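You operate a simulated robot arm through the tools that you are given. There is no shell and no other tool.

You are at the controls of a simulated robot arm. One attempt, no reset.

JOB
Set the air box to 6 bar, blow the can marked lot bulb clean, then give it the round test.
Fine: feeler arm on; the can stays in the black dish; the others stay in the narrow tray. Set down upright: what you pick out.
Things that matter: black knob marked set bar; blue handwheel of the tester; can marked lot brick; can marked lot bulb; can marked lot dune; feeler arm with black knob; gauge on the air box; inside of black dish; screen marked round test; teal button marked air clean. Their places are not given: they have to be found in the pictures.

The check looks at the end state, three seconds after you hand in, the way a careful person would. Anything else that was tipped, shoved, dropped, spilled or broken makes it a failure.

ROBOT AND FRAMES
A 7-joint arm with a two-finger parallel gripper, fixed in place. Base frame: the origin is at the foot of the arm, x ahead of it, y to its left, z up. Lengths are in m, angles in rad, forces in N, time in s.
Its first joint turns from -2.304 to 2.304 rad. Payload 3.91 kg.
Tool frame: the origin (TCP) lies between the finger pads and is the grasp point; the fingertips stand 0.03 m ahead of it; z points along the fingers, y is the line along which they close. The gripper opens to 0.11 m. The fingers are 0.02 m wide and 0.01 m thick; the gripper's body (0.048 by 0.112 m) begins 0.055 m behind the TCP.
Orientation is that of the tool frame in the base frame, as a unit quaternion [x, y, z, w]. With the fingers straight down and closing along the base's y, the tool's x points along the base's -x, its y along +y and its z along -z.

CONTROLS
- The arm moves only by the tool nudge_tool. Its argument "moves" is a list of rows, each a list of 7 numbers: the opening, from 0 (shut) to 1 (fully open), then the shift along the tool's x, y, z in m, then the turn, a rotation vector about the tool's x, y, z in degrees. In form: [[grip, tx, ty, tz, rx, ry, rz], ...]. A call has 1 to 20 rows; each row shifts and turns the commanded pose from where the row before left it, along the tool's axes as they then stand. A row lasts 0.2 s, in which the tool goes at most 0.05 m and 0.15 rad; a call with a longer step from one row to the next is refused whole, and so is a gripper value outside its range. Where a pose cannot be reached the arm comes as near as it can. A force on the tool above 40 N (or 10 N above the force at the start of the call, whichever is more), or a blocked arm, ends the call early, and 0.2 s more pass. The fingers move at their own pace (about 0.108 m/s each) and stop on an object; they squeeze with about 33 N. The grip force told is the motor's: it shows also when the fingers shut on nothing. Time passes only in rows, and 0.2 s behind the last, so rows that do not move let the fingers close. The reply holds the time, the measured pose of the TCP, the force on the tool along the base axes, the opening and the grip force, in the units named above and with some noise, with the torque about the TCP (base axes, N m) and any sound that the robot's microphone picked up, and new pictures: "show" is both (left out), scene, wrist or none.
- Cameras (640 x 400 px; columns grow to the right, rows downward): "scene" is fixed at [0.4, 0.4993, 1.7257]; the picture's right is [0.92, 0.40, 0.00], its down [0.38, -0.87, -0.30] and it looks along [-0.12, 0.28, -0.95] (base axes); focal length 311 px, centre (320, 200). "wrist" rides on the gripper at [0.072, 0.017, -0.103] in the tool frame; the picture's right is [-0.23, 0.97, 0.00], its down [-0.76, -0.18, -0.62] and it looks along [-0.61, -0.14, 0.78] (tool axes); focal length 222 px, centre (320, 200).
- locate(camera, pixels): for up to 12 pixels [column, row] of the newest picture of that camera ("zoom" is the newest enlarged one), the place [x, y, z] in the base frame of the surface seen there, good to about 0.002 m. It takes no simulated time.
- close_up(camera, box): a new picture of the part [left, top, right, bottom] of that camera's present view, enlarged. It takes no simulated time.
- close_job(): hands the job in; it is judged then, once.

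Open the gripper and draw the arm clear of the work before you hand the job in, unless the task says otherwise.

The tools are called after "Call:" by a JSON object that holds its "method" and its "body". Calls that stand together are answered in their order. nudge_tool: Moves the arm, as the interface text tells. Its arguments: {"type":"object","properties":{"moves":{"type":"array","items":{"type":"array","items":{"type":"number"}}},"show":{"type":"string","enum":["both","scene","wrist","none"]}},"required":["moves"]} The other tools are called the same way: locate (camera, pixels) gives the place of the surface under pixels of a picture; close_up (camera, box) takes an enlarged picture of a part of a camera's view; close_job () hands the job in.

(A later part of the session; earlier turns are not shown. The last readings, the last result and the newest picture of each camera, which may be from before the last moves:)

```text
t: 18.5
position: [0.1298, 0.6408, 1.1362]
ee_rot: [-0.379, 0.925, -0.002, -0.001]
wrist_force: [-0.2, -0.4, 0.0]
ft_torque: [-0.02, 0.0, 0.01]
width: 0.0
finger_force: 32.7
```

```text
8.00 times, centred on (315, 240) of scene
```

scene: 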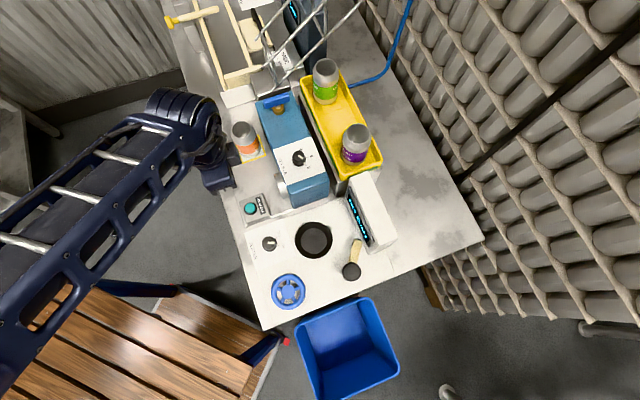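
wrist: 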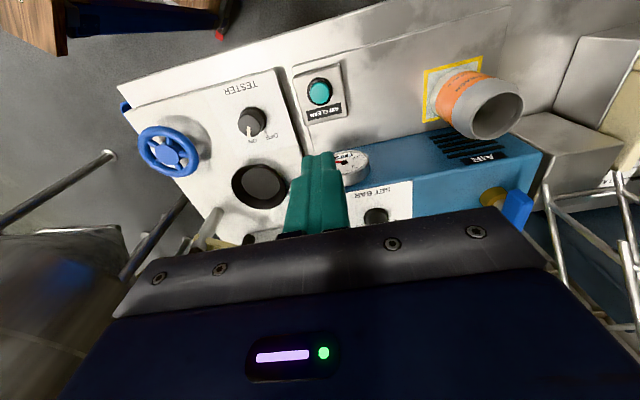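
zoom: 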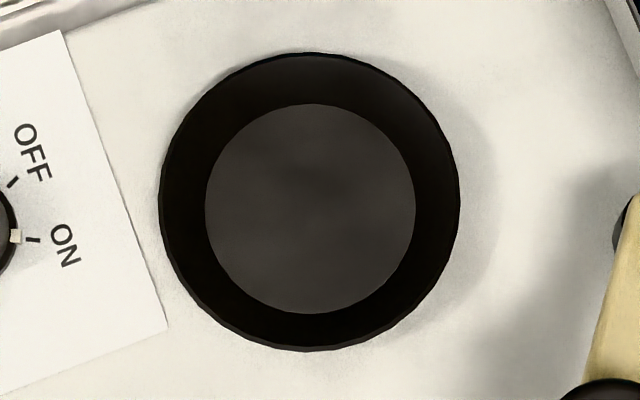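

The dish floor is a clean circle in the zoom (205–415 by 103–313). I locate its floor and rim points.

Call:
{"method": "locate", "body": {"camera": "zoom", "pixels": [[310, 208], [212, 208], [408, 208], [310, 110], [310, 306], [170, 200], [450, 200], [310, 60], [310, 342], [190, 208], [430, 208], [310, 80]]}}

Call:
{"method": "locate", "body": {"camera": "scene", "pixels": [[234, 126], [234, 134], [249, 126], [249, 134], [238, 122.3], [246, 122.3], [238, 137.5], [246, 138]]}}

```text
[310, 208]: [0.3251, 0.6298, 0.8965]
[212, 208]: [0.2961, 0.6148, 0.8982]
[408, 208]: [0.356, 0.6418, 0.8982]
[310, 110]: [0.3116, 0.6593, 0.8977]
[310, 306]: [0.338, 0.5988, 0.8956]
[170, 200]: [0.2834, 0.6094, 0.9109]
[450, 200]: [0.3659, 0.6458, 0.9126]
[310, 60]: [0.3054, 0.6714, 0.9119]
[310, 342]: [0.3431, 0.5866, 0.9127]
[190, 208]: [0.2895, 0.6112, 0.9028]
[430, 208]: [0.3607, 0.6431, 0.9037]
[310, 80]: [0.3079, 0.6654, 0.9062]
```

```text
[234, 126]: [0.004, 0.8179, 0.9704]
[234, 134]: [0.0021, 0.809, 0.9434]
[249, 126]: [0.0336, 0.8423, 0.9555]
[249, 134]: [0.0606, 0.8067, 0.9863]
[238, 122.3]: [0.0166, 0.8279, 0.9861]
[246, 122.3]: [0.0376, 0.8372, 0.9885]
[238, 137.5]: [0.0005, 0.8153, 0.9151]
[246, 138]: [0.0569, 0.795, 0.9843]
```

Dish centre is (0.325,0.6285) with the floor at z 0.897 and conical walls; the can axis is about (0.0345,0.8105). I move above the can with the gripper open; the present heading already closes along the air box's long side.

Call:
{"method": "nudge_tool", "body": {"moves": [[1, -0.0102, 0.0376, 0.003, 0, 0, 0], [1, -0.0102, 0.0376, 0.003, 0, 0, 0], [1, -0.0102, 0.0376, 0.003, 0, 0, 0], [1, -0.0102, 0.0376, 0.003, 0, 0, 0], [1, -0.0102, 0.0376, 0.003, 0, 0, 0], [1, 0, 0, 0, 0, 0, 0]]}}

Call:
{"method": "close_up", "body": {"camera": "scene", "box": [215, 100, 285, 165]}}

```text
t: 19.9
position: [0.0379, 0.8081, 1.1199]
ee_rot: [-0.379, 0.925, -0.001, 0.0]
wrist_force: [-0.4, 0.7, 0.4]
ft_torque: [-0.02, -0.01, 0.02]
width: 0.1098
finger_force: 0.0
```

scene: 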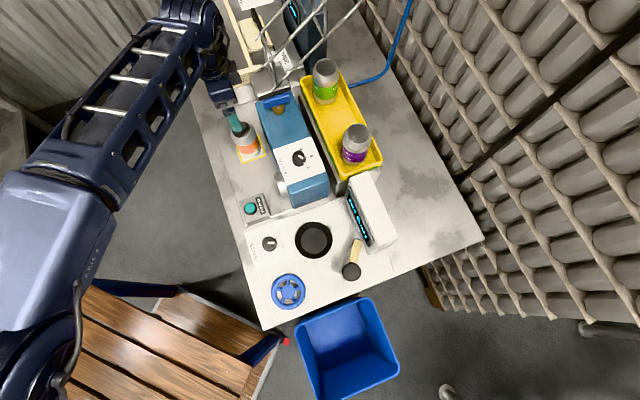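
wrist: 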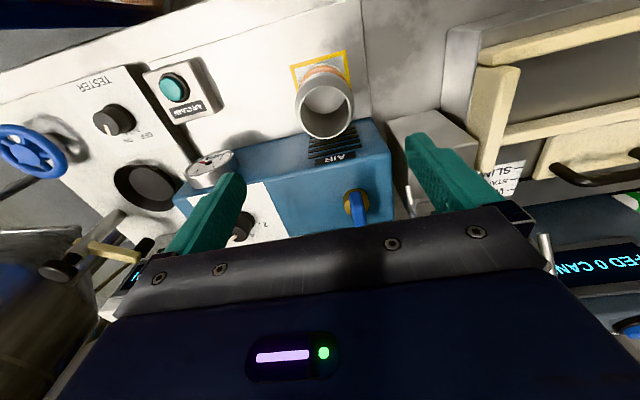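

```text
6.15 times, centred on (250, 132) of scene
```

zoom: 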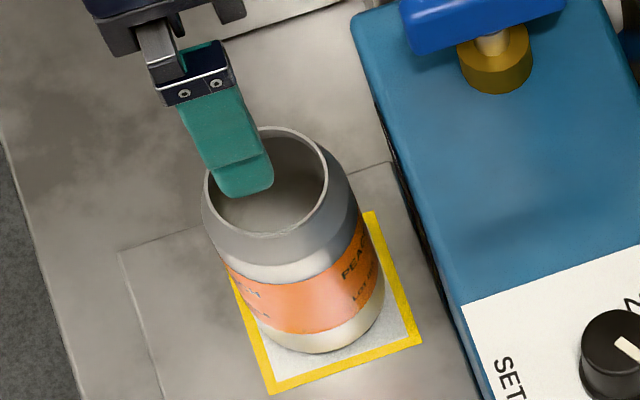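

I verify the rim position from the wrist view around (326,110).

Call:
{"method": "close_up", "body": {"camera": "wrist", "box": [280, 40, 380, 150]}}

```text
3.64 times, centred on (330, 95) of wrist
```

zoom: 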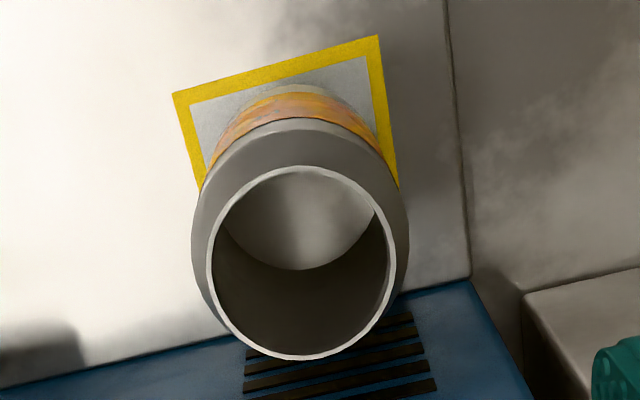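

Call:
{"method": "locate", "body": {"camera": "zoom", "pixels": [[212, 260], [389, 265], [302, 170], [300, 356], [240, 195], [365, 195], [232, 325], [370, 330], [180, 95], [376, 42], [394, 182], [200, 230]]}}

```text
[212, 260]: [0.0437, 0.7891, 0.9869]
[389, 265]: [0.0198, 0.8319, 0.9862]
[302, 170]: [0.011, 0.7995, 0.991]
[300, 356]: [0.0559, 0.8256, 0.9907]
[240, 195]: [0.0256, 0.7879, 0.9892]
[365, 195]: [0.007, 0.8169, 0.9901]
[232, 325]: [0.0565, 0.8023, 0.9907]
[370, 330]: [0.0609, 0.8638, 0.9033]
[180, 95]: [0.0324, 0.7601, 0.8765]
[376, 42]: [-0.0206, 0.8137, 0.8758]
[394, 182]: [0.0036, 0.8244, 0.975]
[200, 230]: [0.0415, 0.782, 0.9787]
```

The wrist view gives the can axis at (0.0335,0.811). I shift 5 mm along the closing line, descend to z≈0.946 and close on the body.

Call:
{"method": "nudge_tool", "body": {"moves": [[1, 0.0009, 0.005, 0, 0, 0, 0], [1, 0, 0, 0.0435, 0, 0, 0], [1, 0, 0, 0.0435, 0, 0, 0], [1, 0, 0, 0.0435, 0, 0, 0], [1, 0, 0, 0.0435, 0, 0, 0], [1, 0, 0, 0, 0, 0, 0]]}}

Call:
{"method": "close_up", "body": {"camera": "scene", "box": [215, 90, 285, 165]}}

```text
t: 21.3
position: [0.0316, 0.8128, 0.9452]
ee_rot: [-0.379, 0.925, 0.0, -0.001]
wrist_force: [0.7, 0.2, 0.3]
ft_torque: [-0.01, 0.03, 0.02]
width: 0.1097
finger_force: 0.0
```

scene: 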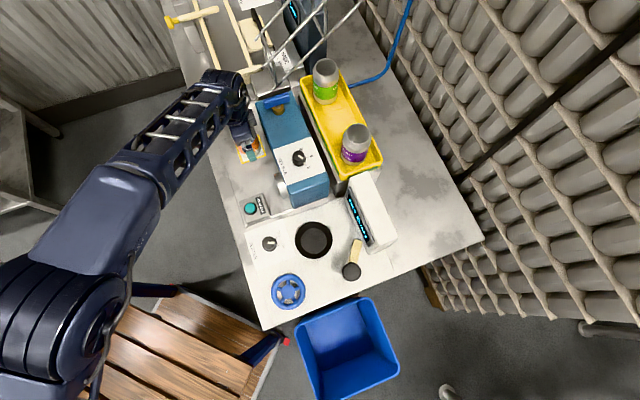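
wrist: 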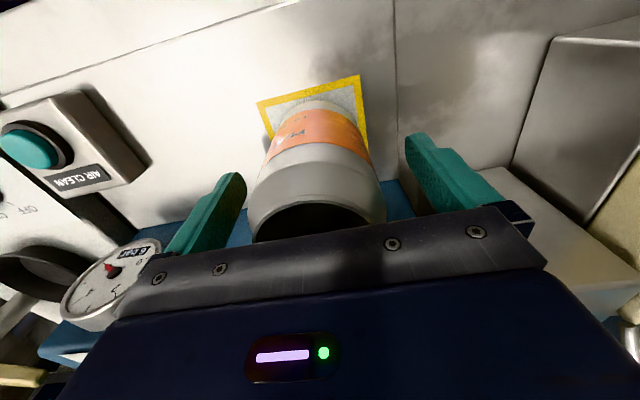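

```text
5.33 times, centred on (250, 128) of scene
```

zoom: 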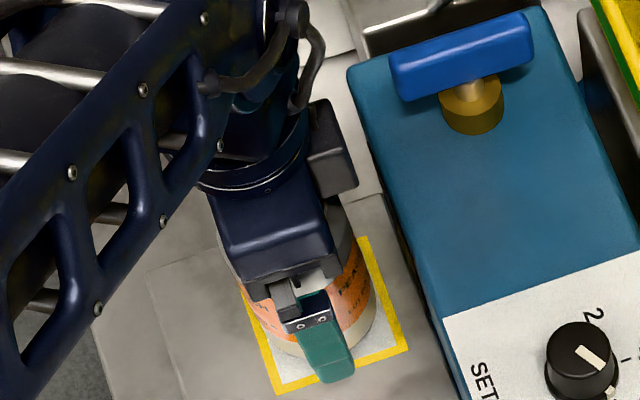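

The can stands between the fingers with both sides clear. I close the gripper.

Call:
{"method": "nudge_tool", "body": {"moves": [[0.75, 0, -0.001, 0, 0, 0, 0], [0.68, 0, 0, 0, 0, 0, 0], [0.62, 0, 0, 0, 0, 0, 0], [0.5, 0, 0, 0, 0, 0, 0], [0.3, 0, 0, 0, 0, 0, 0], [0.3, 0, 0, 0, 0, 0, 0]]}}

```text
t: 22.7
position: [0.0325, 0.8116, 0.9456]
ee_rot: [-0.379, 0.925, 0.0, -0.001]
wrist_force: [-0.4, -0.2, 0.3]
ft_torque: [0.01, 0.0, 0.04]
width: 0.0644
finger_force: 33.2
```

scene: 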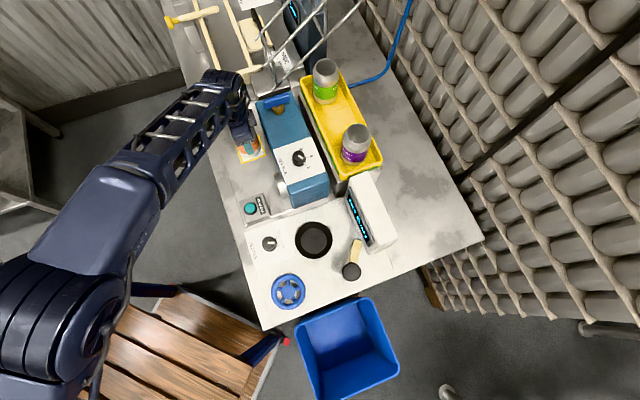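
wrist: 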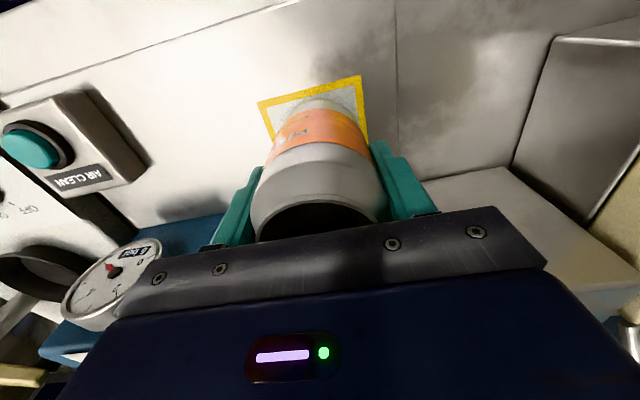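

The grip holds the can (width 0.0644, 33 N). I lift 0.18 m straight up and carry it over the dish.

Call:
{"method": "nudge_tool", "body": {"moves": [[0.3, 0, 0, -0.02, 0, 0, 0], [0.3, 0, 0, -0.04, 0, 0, 0], [0.3, 0, 0, -0.04, 0, 0, 0], [0.3, 0, 0, -0.04, 0, 0, 0], [0.3, 0, 0, -0.04, 0, 0, 0], [0.3, -0.00802, -0.03356, 0, 0, 0, 0], [0.3, -0.00802, -0.03356, 0, 0, 0, 0], [0.3, -0.00802, -0.03356, 0, 0, 0, 0], [0.3, -0.00802, -0.03356, 0, 0, 0, 0], [0.3, -0.00802, -0.03356, 0, 0, 0, 0], [0.3, -0.00802, -0.03356, 0, 0, 0, 0], [0.3, -0.00802, -0.03356, 0, 0, 0, 0], [0.3, -0.00802, -0.03356, 0, 0, 0, 0], [0.3, -0.00802, -0.03356, 0, 0, 0, 0], [0.3, -0.00802, -0.03356, 0, 0, 0, 0], [0.3, 0, 0, 0, 0, 0, 0]]}}

Call:
{"method": "close_up", "body": {"camera": "scene", "box": [260, 180, 380, 300]}}

```text
t: 26.1
position: [0.3267, 0.6289, 1.1248]
ee_rot: [-0.379, 0.925, -0.001, -0.001]
wrist_force: [-0.3, 0.6, 0.6]
ft_torque: [0.0, 0.0, -0.01]
width: 0.0646
finger_force: 32.7
```

scene: 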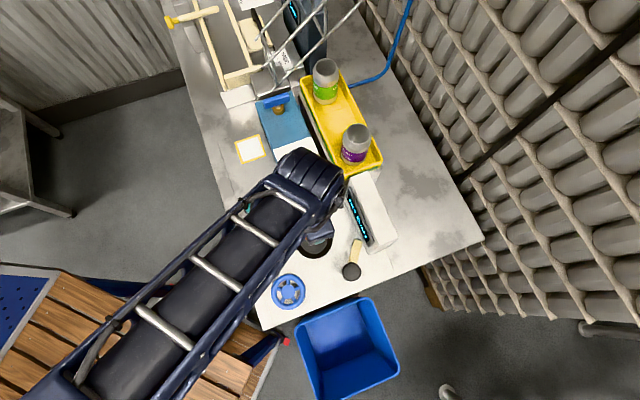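
wrist: 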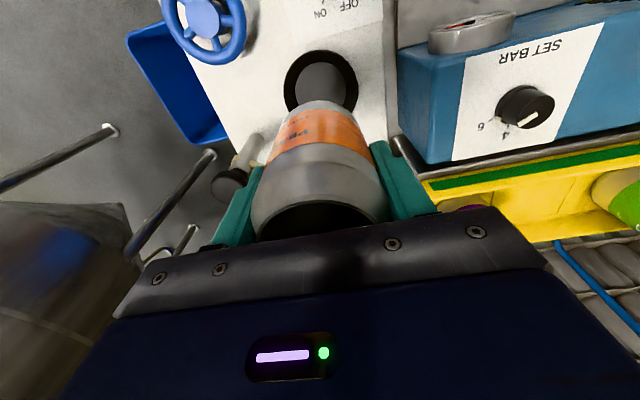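

```text
3.33 times, centred on (320, 240) of scene
```

zoom: 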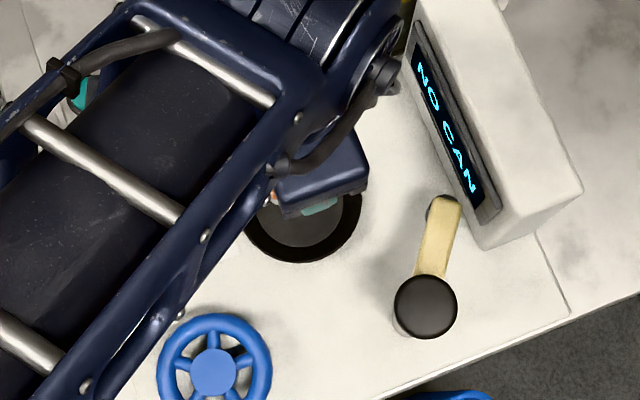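

The can hangs over the dish. I descend to just above the dish rim and check alignment.

Call:
{"method": "nudge_tool", "body": {"moves": [[0.3, 0, 0, 0.03, 0, 0, 0], [0.3, 0, 0, 0.04, 0, 0, 0], [0.3, 0, 0, 0.04, 0, 0, 0], [0.3, 0, 0, 0.02, 0, 0, 0], [0.3, 0, 0, 0, 0, 0, 0]]}}

Call:
{"method": "close_up", "body": {"camera": "wrist", "box": [220, 20, 420, 220]}}

Call:
{"method": "close_up", "body": {"camera": "scene", "box": [280, 200, 360, 280]}}

```text
t: 27.3
position: [0.3248, 0.6279, 0.9937]
ee_rot: [-0.378, 0.926, -0.001, -0.001]
wrist_force: [-0.2, 0.3, -0.6]
ft_torque: [0.01, 0.01, 0.01]
width: 0.0643
finger_force: 32.6
```

scene: 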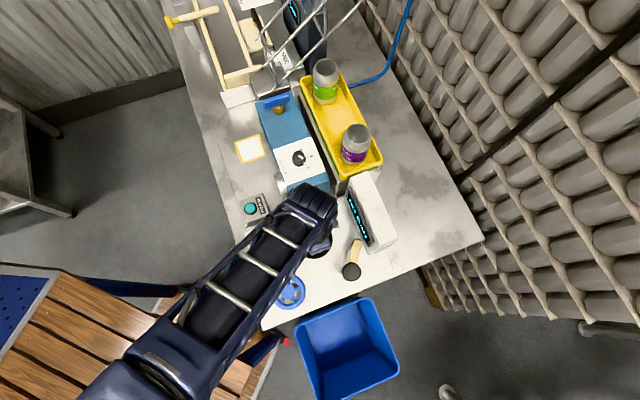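
wrist: 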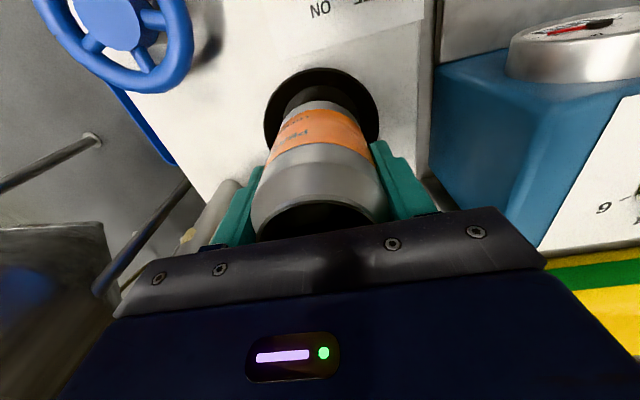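

```text
2.00 times, centred on (320, 120) of wrist
```

zoom: 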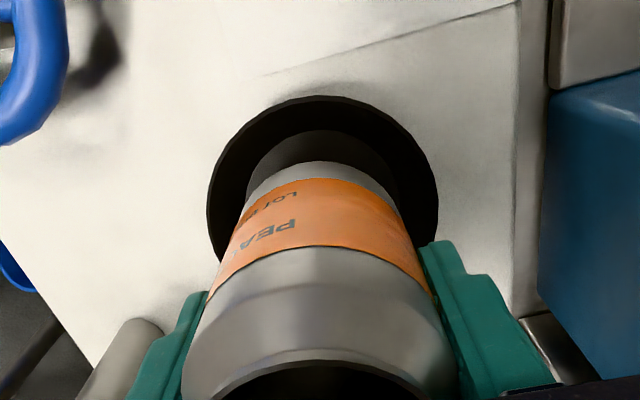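

```text
5.00 times, centred on (320, 240) of scene
```

zoom: 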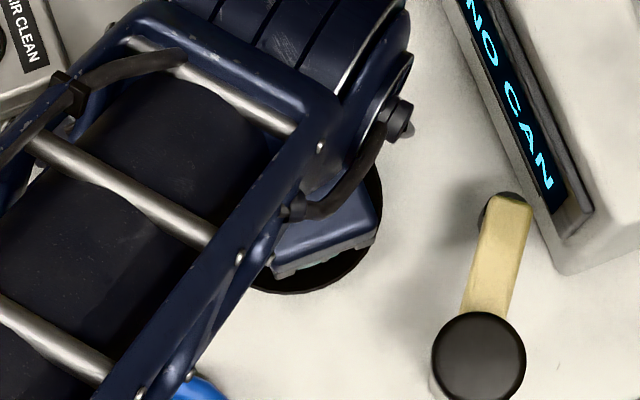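

The can base lines up with the dish floor. I lower the last 26 mm slowly.

Call:
{"method": "nudge_tool", "body": {"moves": [[0.3, 0, 0, 0.008, 0, 0, 0], [0.3, 0, 0, 0.008, 0, 0, 0], [0.3, 0, 0, 0.006, 0, 0, 0], [0.3, 0, 0, 0.003, 0, 0, 0], [0.3, 0, 0, 0.0015, 0, 0, 0], [0.3, 0, 0, 0, 0, 0, 0]]}}

Call:
{"method": "close_up", "body": {"camera": "wrist", "box": [220, 20, 420, 220]}}

```text
t: 28.7
position: [0.3259, 0.6269, 0.9702]
ee_rot: [-0.379, 0.925, 0.0, -0.001]
wrist_force: [0.4, -0.6, -0.2]
ft_torque: [0.02, -0.02, 0.04]
width: 0.0641
finger_force: 32.8
```

scene: 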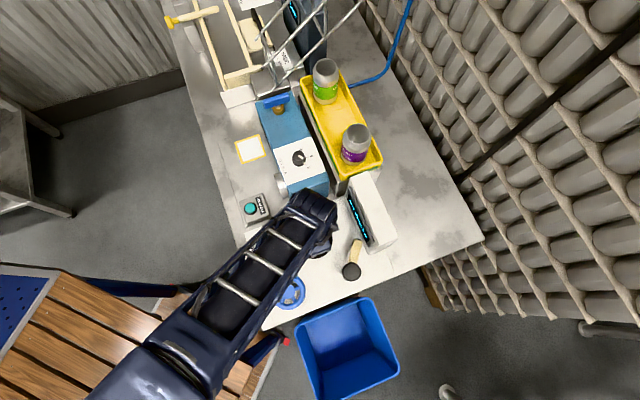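
wrist: 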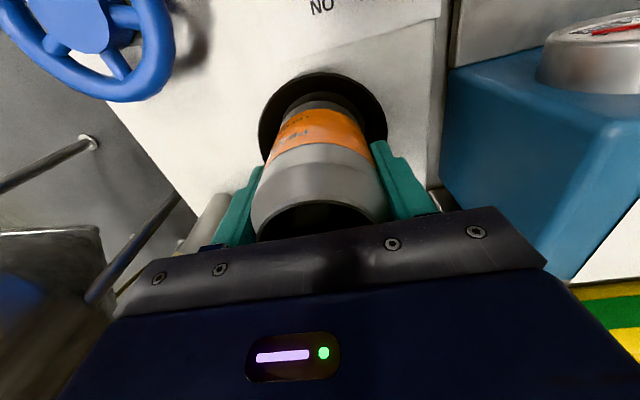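

```text
2.00 times, centred on (320, 120) of wrist
```

zoom: 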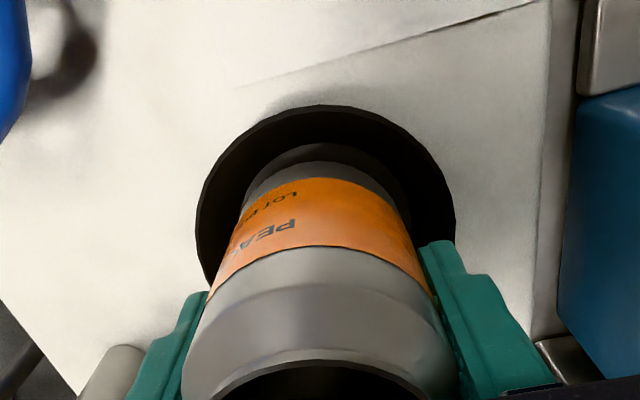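

Still no contact force at z 0.970. I go on in 1 mm steps.

Call:
{"method": "nudge_tool", "body": {"moves": [[0.3, 0, 0, 0.0015, 0, 0, 0], [0.3, 0, 0, 0.001, 0, 0, 0], [0.3, 0, 0, 0.001, 0, 0, 0], [0.3, 0, 0, 0, 0, 0, 0]], "show": "wrist"}}

```text
t: 29.7
position: [0.3269, 0.6273, 0.9653]
ee_rot: [-0.379, 0.925, 0.0, 0.0]
wrist_force: [3.4, 2.0, 20.1]
ft_torque: [0.03, -0.36, 0.04]
width: 0.0647
finger_force: 33.5
```

wrist: 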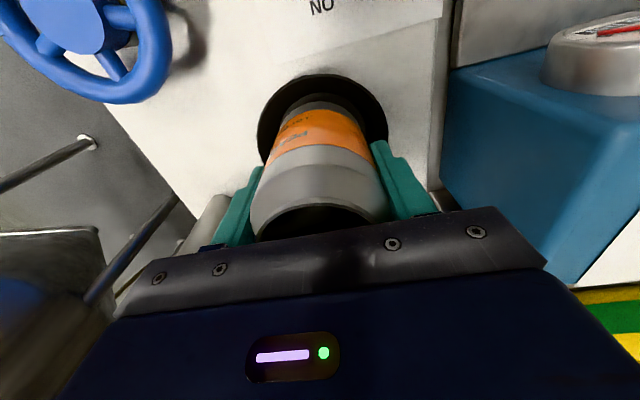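

Contact (20 N upward). The can stands on the floor; I back off 1 mm, open slowly, and lift straight off.

Call:
{"method": "nudge_tool", "body": {"moves": [[0.3, 0, 0, -0.001, 0, 0, 0], [0.3, 0, 0, 0, 0, 0, 0], [0.65, 0, 0, 0, 0, 0, 0], [0.8, 0, 0, 0, 0, 0, 0], [1, 0, 0, 0, 0, 0, 0], [1, 0, 0, 0, 0, 0, 0], [1, 0, 0, -0.02, 0, 0, 0], [1, 0, 0, -0.04, 0, 0, 0], [1, 0, 0, -0.04, 0, 0, 0], [1, 0, 0, -0.04, 0, 0, 0]]}}

Call:
{"method": "close_up", "body": {"camera": "wrist", "box": [220, 20, 420, 220]}}

```text
t: 31.9
position: [0.3284, 0.6287, 1.1059]
ee_rot: [-0.379, 0.925, -0.002, -0.001]
wrist_force: [-0.5, 0.5, 0.1]
ft_torque: [-0.02, 0.04, -0.01]
width: 0.1098
finger_force: 0.1
```

scene: 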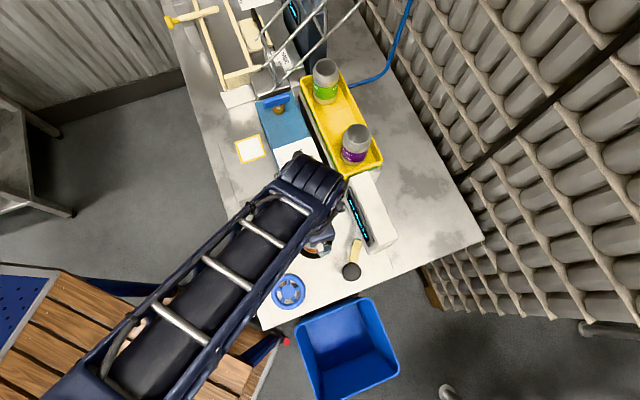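
wrist: 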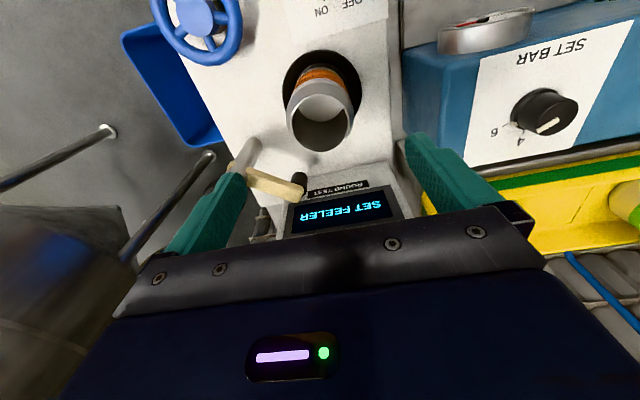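

```text
2.00 times, centred on (320, 120) of wrist
```

zoom: 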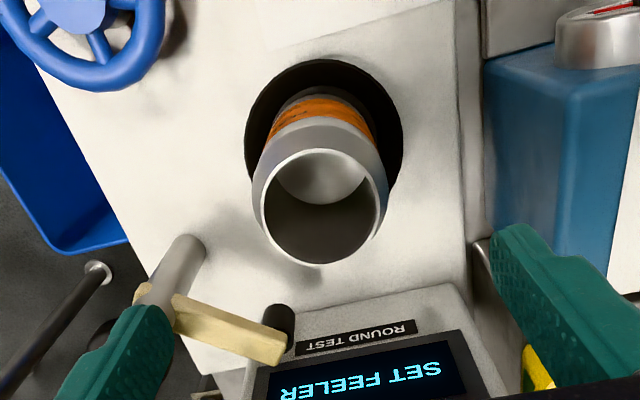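

The screen now reads "SET FEELER", so the can is recognised. I locate the feeler arm parts seen in this zoom.

Call:
{"method": "locate", "body": {"camera": "zoom", "pixels": [[190, 245], [170, 290], [195, 325], [230, 330], [265, 350], [280, 315], [285, 335], [255, 325], [320, 155], [320, 260], [266, 215], [384, 215]]}}

Call:
{"method": "close_up", "body": {"camera": "scene", "box": [325, 225, 385, 290]}}

Call:
{"method": "close_up", "body": {"camera": "wrist", "box": [225, 130, 325, 230]}}

```text
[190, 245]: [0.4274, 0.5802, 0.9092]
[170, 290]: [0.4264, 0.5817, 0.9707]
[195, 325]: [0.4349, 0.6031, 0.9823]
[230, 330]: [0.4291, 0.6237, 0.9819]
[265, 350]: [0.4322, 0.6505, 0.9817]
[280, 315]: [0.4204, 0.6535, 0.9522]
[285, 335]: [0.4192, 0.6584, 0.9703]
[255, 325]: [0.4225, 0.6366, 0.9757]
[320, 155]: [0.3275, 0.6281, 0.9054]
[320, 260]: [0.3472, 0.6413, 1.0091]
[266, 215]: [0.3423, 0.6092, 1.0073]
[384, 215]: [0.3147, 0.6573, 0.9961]
```

```text
6.15 times, centred on (355, 258) of scene
```

zoom: 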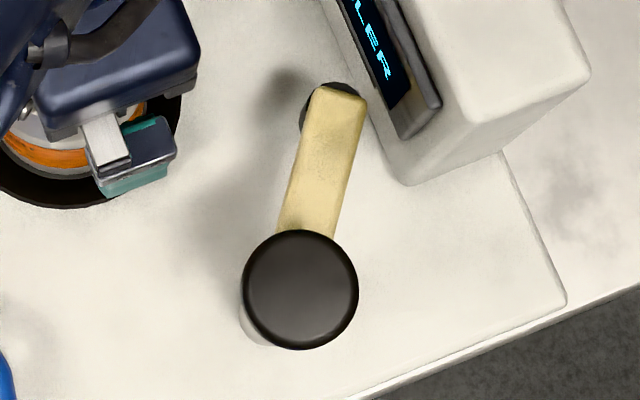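

```text
4.00 times, centred on (275, 180) of wrist
```

zoom: 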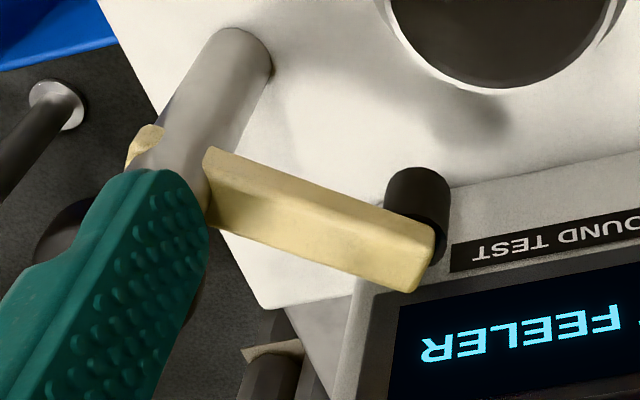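

The feeler post with its black knob is at about (0.4395,0.579), knob diameter about 0.043 with top at z 1.031; the arm's top is at 0.982. The arm must swing about 45–50° anticlockwise to reach the can, so I move above the knob and pre-turn clockwise.

Call:
{"method": "nudge_tool", "body": {"moves": [[0.7, -0.0148, -0.0378, -0.01, 0, 0, 0], [0.7, -0.0148, -0.0378, -0.005, 0, 0, 0], [0.7, -0.0148, -0.0378, 0, 0, 0, 0], [0.7, 0, 0, 0, 0, 0, 8.3], [0.7, 0, 0, 0, 0, 0, 8.3], [0.7, 0, 0, 0, 0, 0, 8.3], [0.7, 0, 0, 0, 0, 0, 8.3], [0.7, 0, 0, 0, 0, 0, 8.3], [0.7, 0, 0, 0, 0, 0, 8.3], [0.7, 0, 0, 0, 0, 0, 8.3], [0.7, 0, 0, 0, 0, 0, 8.3], [0.7, 0, 0, 0, 0, 0, 8.3]]}}

Call:
{"method": "close_up", "body": {"camera": "wrist", "box": [200, 20, 460, 220]}}

Call:
{"method": "close_up", "body": {"camera": "scene", "box": [290, 200, 390, 290]}}

```text
t: 34.5
position: [0.4379, 0.5782, 1.121]
ee_rot: [0.261, 0.965, 0.0, -0.001]
wrist_force: [0.2, -0.6, 0.0]
ft_torque: [-0.01, 0.01, 0.02]
width: 0.0769
finger_force: 0.0
```

scene: 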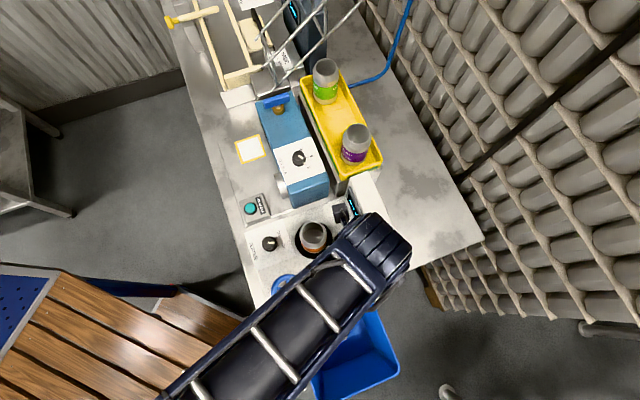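
wrist: 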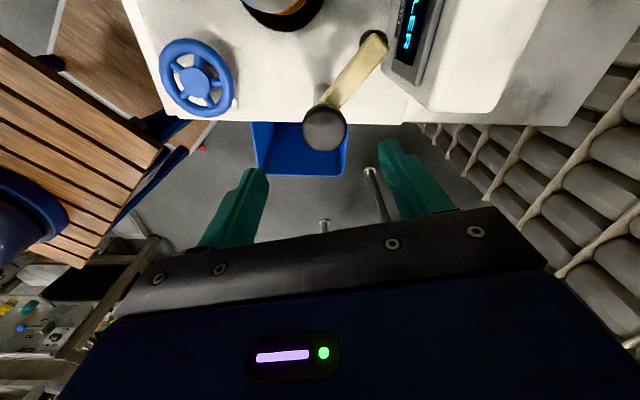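

```text
2.00 times, centred on (330, 120) of wrist
```

zoom: 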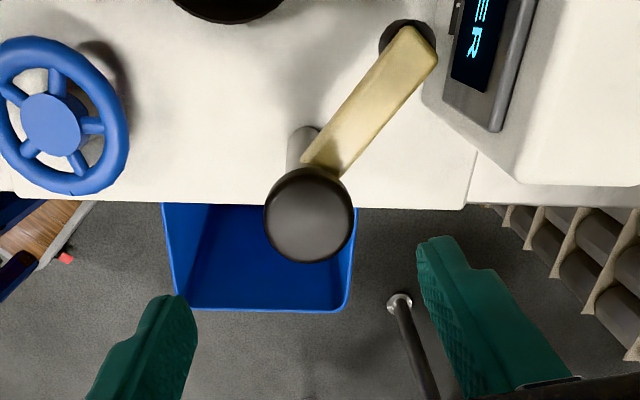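

```text
4.44 times, centred on (340, 245) of scene
```

zoom: 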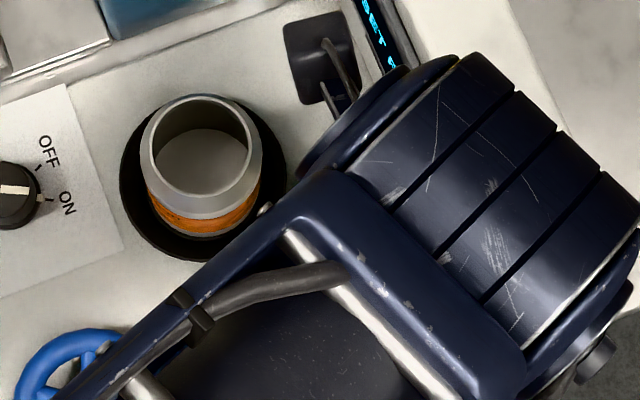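

The can sits well in the dish. I refine the knob's centre from the wrist view (knob around (324,128)).

Call:
{"method": "locate", "body": {"camera": "wrist", "pixels": [[305, 127], [344, 127], [324, 107], [324, 148], [324, 128], [318, 95], [340, 90], [375, 45], [380, 40]]}}

Call:
{"method": "locate", "body": {"camera": "zoom", "pixels": [[143, 150], [258, 150], [200, 97], [200, 218], [180, 215], [235, 210]]}}

```text
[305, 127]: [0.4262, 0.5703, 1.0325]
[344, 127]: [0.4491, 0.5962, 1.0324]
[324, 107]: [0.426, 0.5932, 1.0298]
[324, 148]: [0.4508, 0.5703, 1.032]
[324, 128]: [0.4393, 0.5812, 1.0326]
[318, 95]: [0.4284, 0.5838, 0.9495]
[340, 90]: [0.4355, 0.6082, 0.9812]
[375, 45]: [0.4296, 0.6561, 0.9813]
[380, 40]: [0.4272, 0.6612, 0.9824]
```

```text
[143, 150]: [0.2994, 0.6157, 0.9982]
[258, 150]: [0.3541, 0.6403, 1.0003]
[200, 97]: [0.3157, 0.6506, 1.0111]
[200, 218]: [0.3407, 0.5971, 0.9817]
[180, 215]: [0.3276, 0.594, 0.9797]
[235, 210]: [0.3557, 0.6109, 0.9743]
```

The knob centre is (0.438,0.5815). I descend so the fingertips stay just above the arm (tip z≈0.990), then close on the knob.

Call:
{"method": "nudge_tool", "body": {"moves": [[0.7, 0.0015, 0.0026, 0.0337, 0, 0, 0], [0.7, 0, 0, 0.0337, 0, 0, 0], [0.7, 0, 0, 0.0337, 0, 0, 0], [0.7, 0, 0, 0, 0, 0, 0], [0.3, 0, 0, 0, 0, 0, 0], [0.1, 0, 0, 0, 0, 0, 0], [0.1, 0, 0, 0, 0, 0, 0]]}}

```text
t: 36.1
position: [0.4375, 0.5826, 1.0182]
ee_rot: [0.261, 0.965, -0.002, 0.0]
wrist_force: [-0.4, -3.0, -3.5]
ft_torque: [0.06, -0.01, -0.03]
width: 0.0413
finger_force: 45.0
```

scene: 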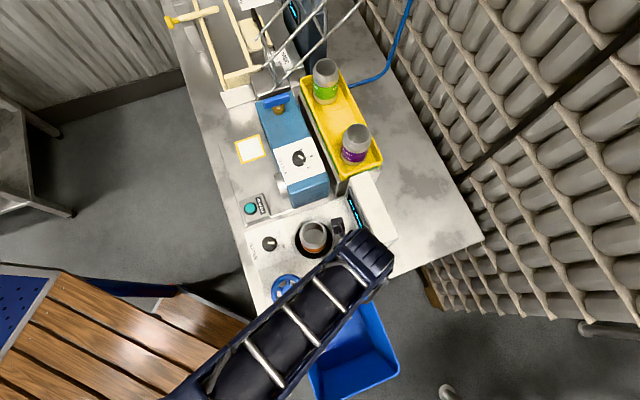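
wrist: 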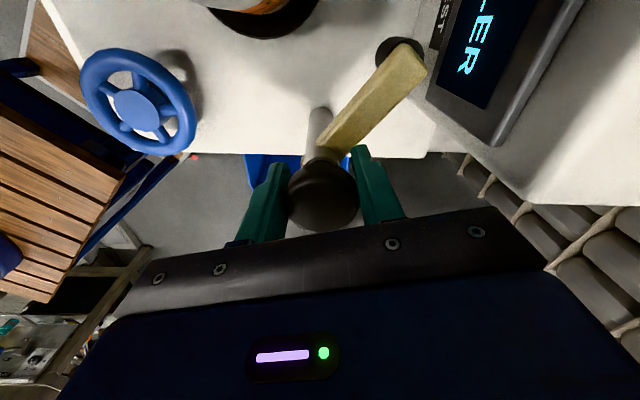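

The fingers hold the knob (width 0.041, no arm contact). I turn it 25° anticlockwise and see whether the arm follows.

Call:
{"method": "nudge_tool", "body": {"moves": [[0.1, 0, 0, 0, 0, 0, -5], [0.1, 0, 0, 0, 0, 0, -5], [0.1, 0, 0, 0, 0, 0, -5], [0.1, 0, 0, 0, 0, 0, -5], [0.1, 0, 0, 0, 0, 0, -5]]}}

Call:
{"method": "close_up", "body": {"camera": "wrist", "box": [200, 0, 500, 220]}}

Call:
{"method": "close_up", "body": {"camera": "scene", "box": [290, 190, 390, 290]}}

```text
t: 37.3
position: [0.4368, 0.5812, 1.0182]
ee_rot: [0.051, 0.999, -0.003, -0.001]
wrist_force: [1.1, 0.5, -1.8]
ft_torque: [0.08, 0.36, 0.01]
width: 0.0412
finger_force: 44.9
stopped in row 5: the force on the tool passed its limit at 41 N (the readings are from after the stop); the commanded pose is now the measured one
```

scene: 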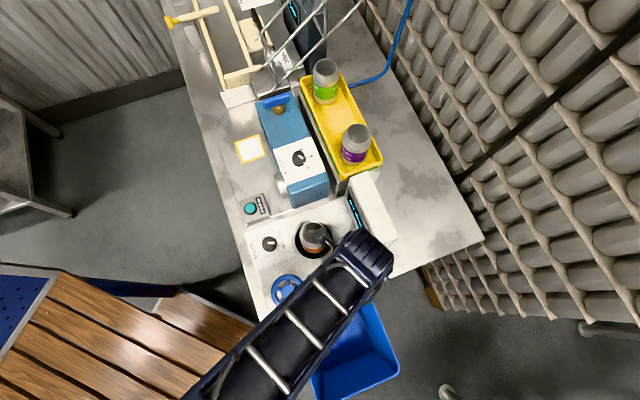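
wrist: 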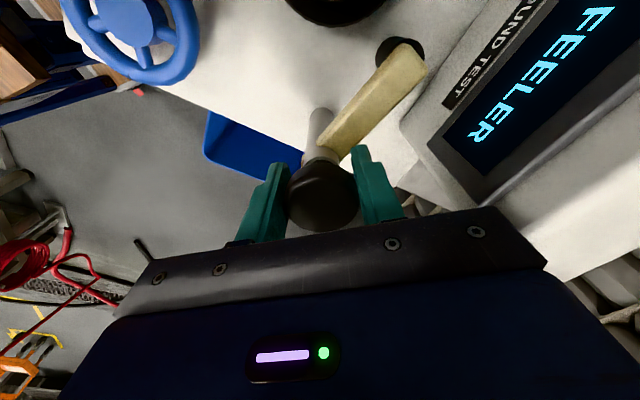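

```text
1.82 times, centred on (350, 110) of wrist
```

zoom: 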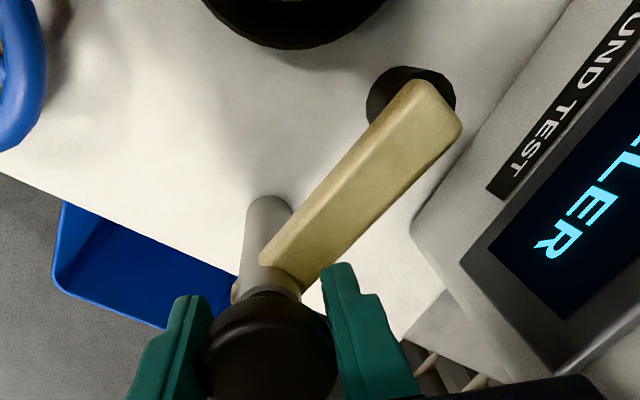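

```text
4.00 times, centred on (340, 240) of scene
```

zoom: 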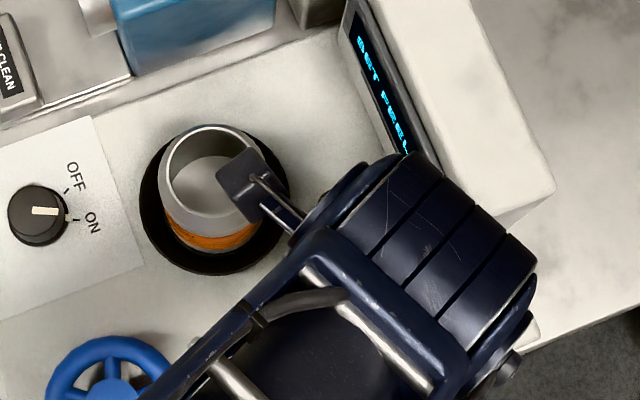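

The arm swings with the gripper and the force relaxed after the stop. I keep turning in small steps.

Call:
{"method": "nudge_tool", "body": {"moves": [[0.1, 0, 0, 0, 0, 0, -4], [0.1, 0, 0, 0, 0, 0, -4], [0.1, 0, 0, 0, 0, 0, -4]]}}

Call:
{"method": "close_up", "body": {"camera": "wrist", "box": [200, 0, 500, 220]}}

```text
t: 38.1
position: [0.435, 0.5803, 1.0174]
ee_rot: [-0.054, 0.999, -0.004, -0.002]
wrist_force: [-1.9, -8.5, -8.4]
ft_torque: [0.01, -0.14, -0.05]
width: 0.0412
finger_force: 45.3
```

scene: 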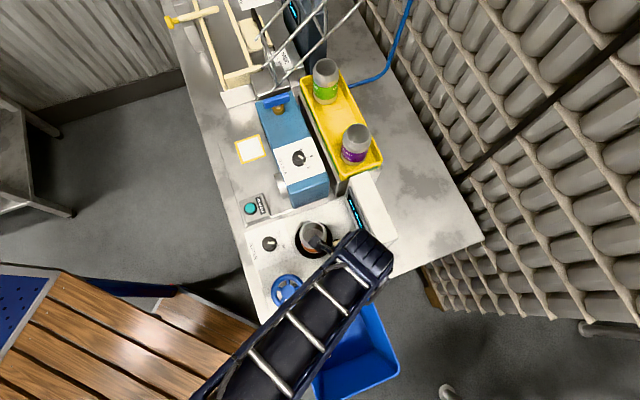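
wrist: 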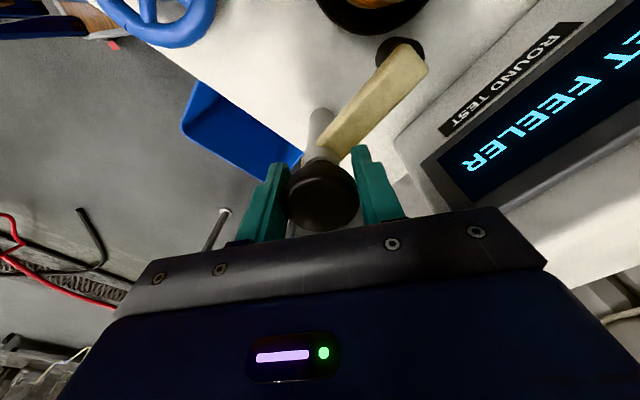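

```text
1.82 times, centred on (350, 110) of wrist
```

zoom: 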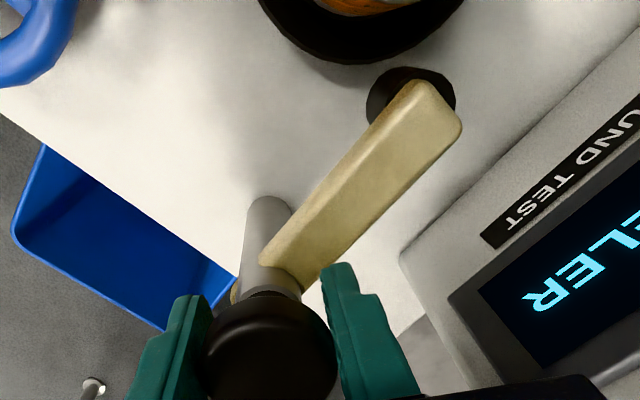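

The arm has swung about 36°; the tip is near the dish edge. I continue.

Call:
{"method": "nudge_tool", "body": {"moves": [[0.1, 0, 0, 0, 0, 0, -4], [0.1, 0, 0, 0, 0, 0, -3], [0.1, 0, 0, 0, 0, 0, 0]]}}

Call:
{"method": "close_up", "body": {"camera": "wrist", "box": [200, 0, 500, 220]}}

Call:
{"method": "close_up", "body": {"camera": "scene", "box": [290, 190, 390, 290]}}

```text
t: 38.9
position: [0.437, 0.5792, 1.019]
ee_rot: [-0.115, 0.993, -0.003, -0.002]
wrist_force: [1.2, -27.2, -6.3]
ft_torque: [-0.18, -0.01, -0.14]
width: 0.0412
finger_force: 45.4
```

scene: 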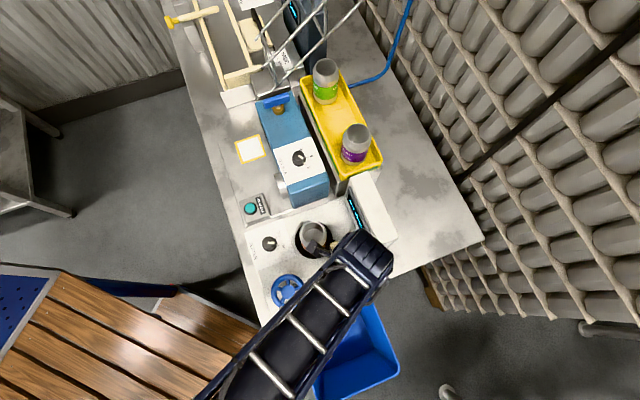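
wrist: 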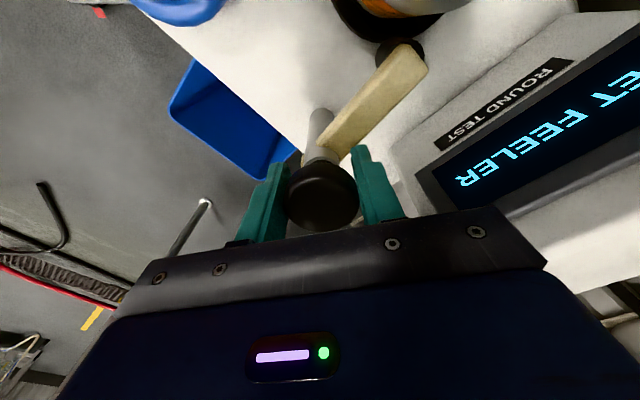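

```text
1.82 times, centred on (350, 110) of wrist
```

zoom: 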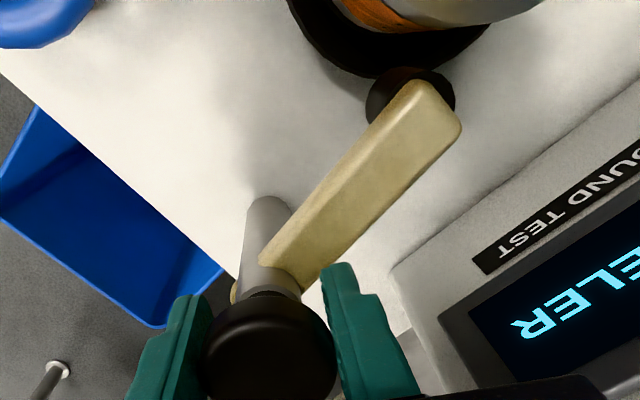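

```text
4.00 times, centred on (340, 240) of scene
```

zoom: 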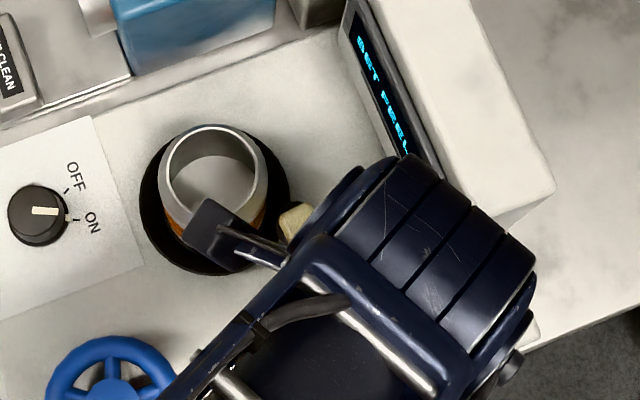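

The arm has turned 43° and the tip is close to the can, with a side force of −27 N along y from slight misalignment. I relax by 1 mm in −y and turn a little more.

Call:
{"method": "nudge_tool", "body": {"moves": [[0.1, 0, -0.001, 0, 0, 0, -2], [0.1, 0, 0, 0, 0, 0, -2], [0.1, 0, 0, 0, 0, 0, -2], [0.1, 0, 0, 0, 0, 0, 0]]}}

Call:
{"method": "close_up", "body": {"camera": "wrist", "box": [300, 0, 600, 220]}}

Call:
{"method": "close_up", "body": {"camera": "scene", "box": [290, 190, 390, 290]}}

```text
t: 39.9
position: [0.4369, 0.5792, 1.0178]
ee_rot: [-0.167, 0.986, -0.003, -0.002]
wrist_force: [-3.0, -23.8, -15.3]
ft_torque: [0.0, 0.04, -0.09]
width: 0.0413
finger_force: 44.9
```

scene: 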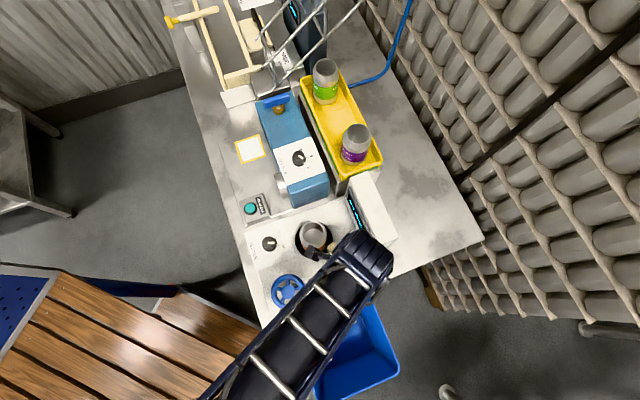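
wrist: 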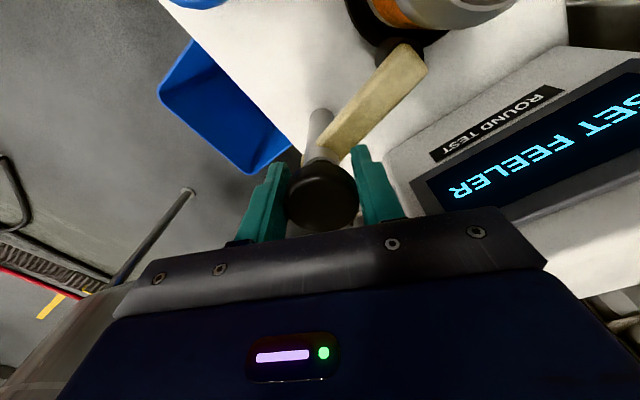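

```text
1.82 times, centred on (450, 110) of wrist
```

zoom: 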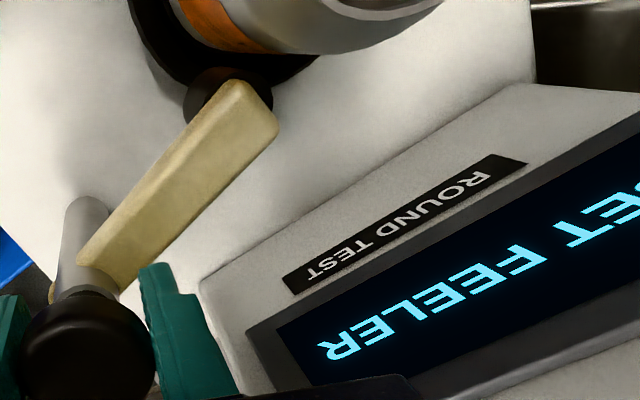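

```text
4.00 times, centred on (340, 240) of scene
```

zoom: 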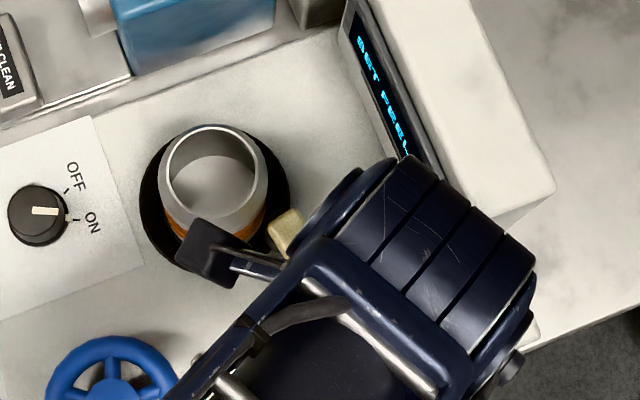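

The tip is almost at the can but the screen still says SET FEELER. I measure the remaining gap.

Call:
{"method": "locate", "body": {"camera": "wrist", "pixels": [[392, 53], [389, 46], [421, 60], [411, 22], [400, 15], [420, 15], [405, 52], [412, 48]]}}

Call:
{"method": "close_up", "body": {"camera": "wrist", "box": [360, 0, 450, 80]}}

```text
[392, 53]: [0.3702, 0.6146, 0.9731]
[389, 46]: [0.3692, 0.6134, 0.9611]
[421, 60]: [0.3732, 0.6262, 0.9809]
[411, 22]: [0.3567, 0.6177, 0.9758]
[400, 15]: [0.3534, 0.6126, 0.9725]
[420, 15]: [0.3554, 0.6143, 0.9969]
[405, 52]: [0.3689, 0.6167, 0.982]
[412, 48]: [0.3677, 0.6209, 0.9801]
```

```text
5.00 times, centred on (405, 40) of wrist
```

zoom: 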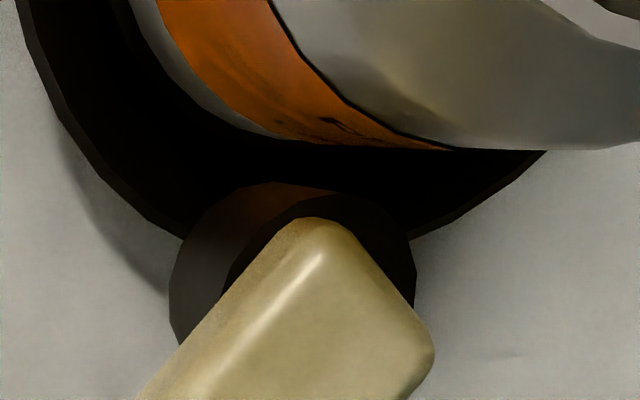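

I measure the roller's outline in this zoom.

Call:
{"method": "locate", "body": {"camera": "zoom", "pixels": [[290, 190], [250, 192], [200, 240], [180, 300], [400, 250], [330, 200], [410, 290], [270, 130], [360, 140], [420, 140], [320, 225], [430, 350]]}}

```text
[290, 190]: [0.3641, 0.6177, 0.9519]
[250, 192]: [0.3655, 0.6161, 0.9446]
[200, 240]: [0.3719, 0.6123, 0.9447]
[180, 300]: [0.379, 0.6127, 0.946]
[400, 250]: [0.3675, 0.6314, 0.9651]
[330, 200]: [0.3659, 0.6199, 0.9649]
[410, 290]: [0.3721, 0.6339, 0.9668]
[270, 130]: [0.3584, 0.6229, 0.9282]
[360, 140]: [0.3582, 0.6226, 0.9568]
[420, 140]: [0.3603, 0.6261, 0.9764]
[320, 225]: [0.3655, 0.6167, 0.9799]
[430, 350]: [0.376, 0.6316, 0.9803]
```

The roller's centre is about (0.375,0.622), radius 0.011, with roughly 5 mm still to the can wall; about 8–10° of swing remains. I continue in 2° steps.

Call:
{"method": "nudge_tool", "body": {"moves": [[0.1, 0, -0.0005, 0, 0, 0, -2], [0.1, 0, 0, 0, 0, 0, -2], [0.1, 0, 0, 0, 0, 0, -2], [0.1, 0, 0, 0, 0, 0, 0]]}}

Call:
{"method": "close_up", "body": {"camera": "wrist", "box": [360, 0, 450, 80]}}

Call:
{"method": "close_up", "body": {"camera": "scene", "box": [290, 190, 390, 290]}}

```text
t: 40.9
position: [0.4369, 0.5798, 1.0185]
ee_rot: [-0.219, 0.976, -0.003, -0.001]
wrist_force: [-7.9, -28.2, -14.3]
ft_torque: [-0.11, 0.05, -0.07]
width: 0.0413
finger_force: 44.7
```

scene: 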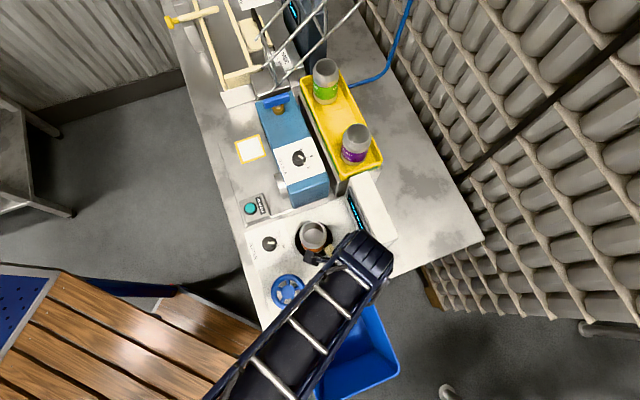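
wrist: 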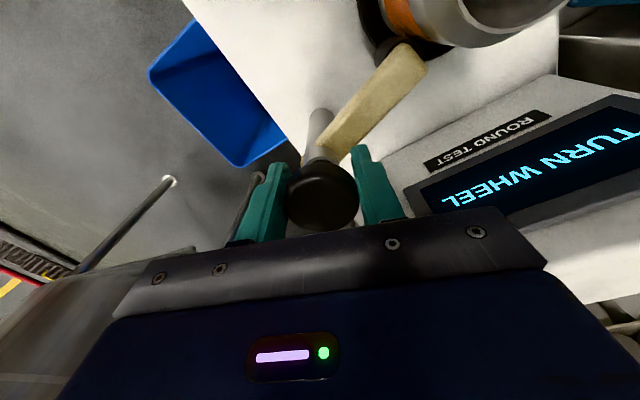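

```text
5.00 times, centred on (405, 40) of wrist
```

zoom: 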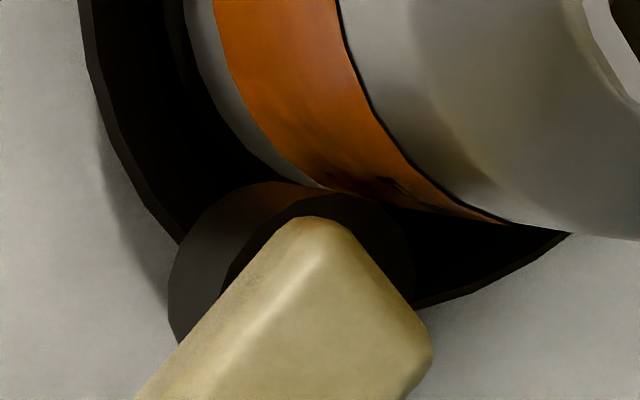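

```text
4.00 times, centred on (340, 240) of scene
```

zoom: 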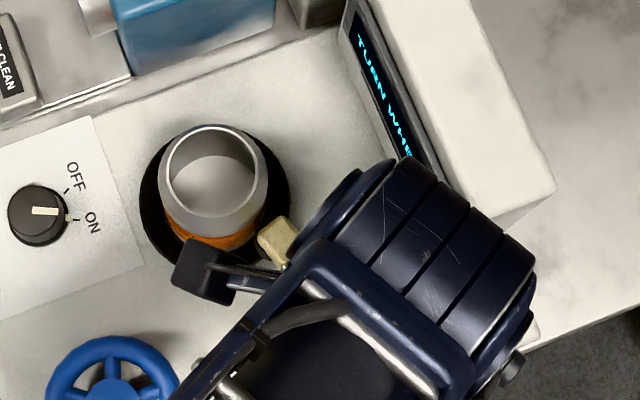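

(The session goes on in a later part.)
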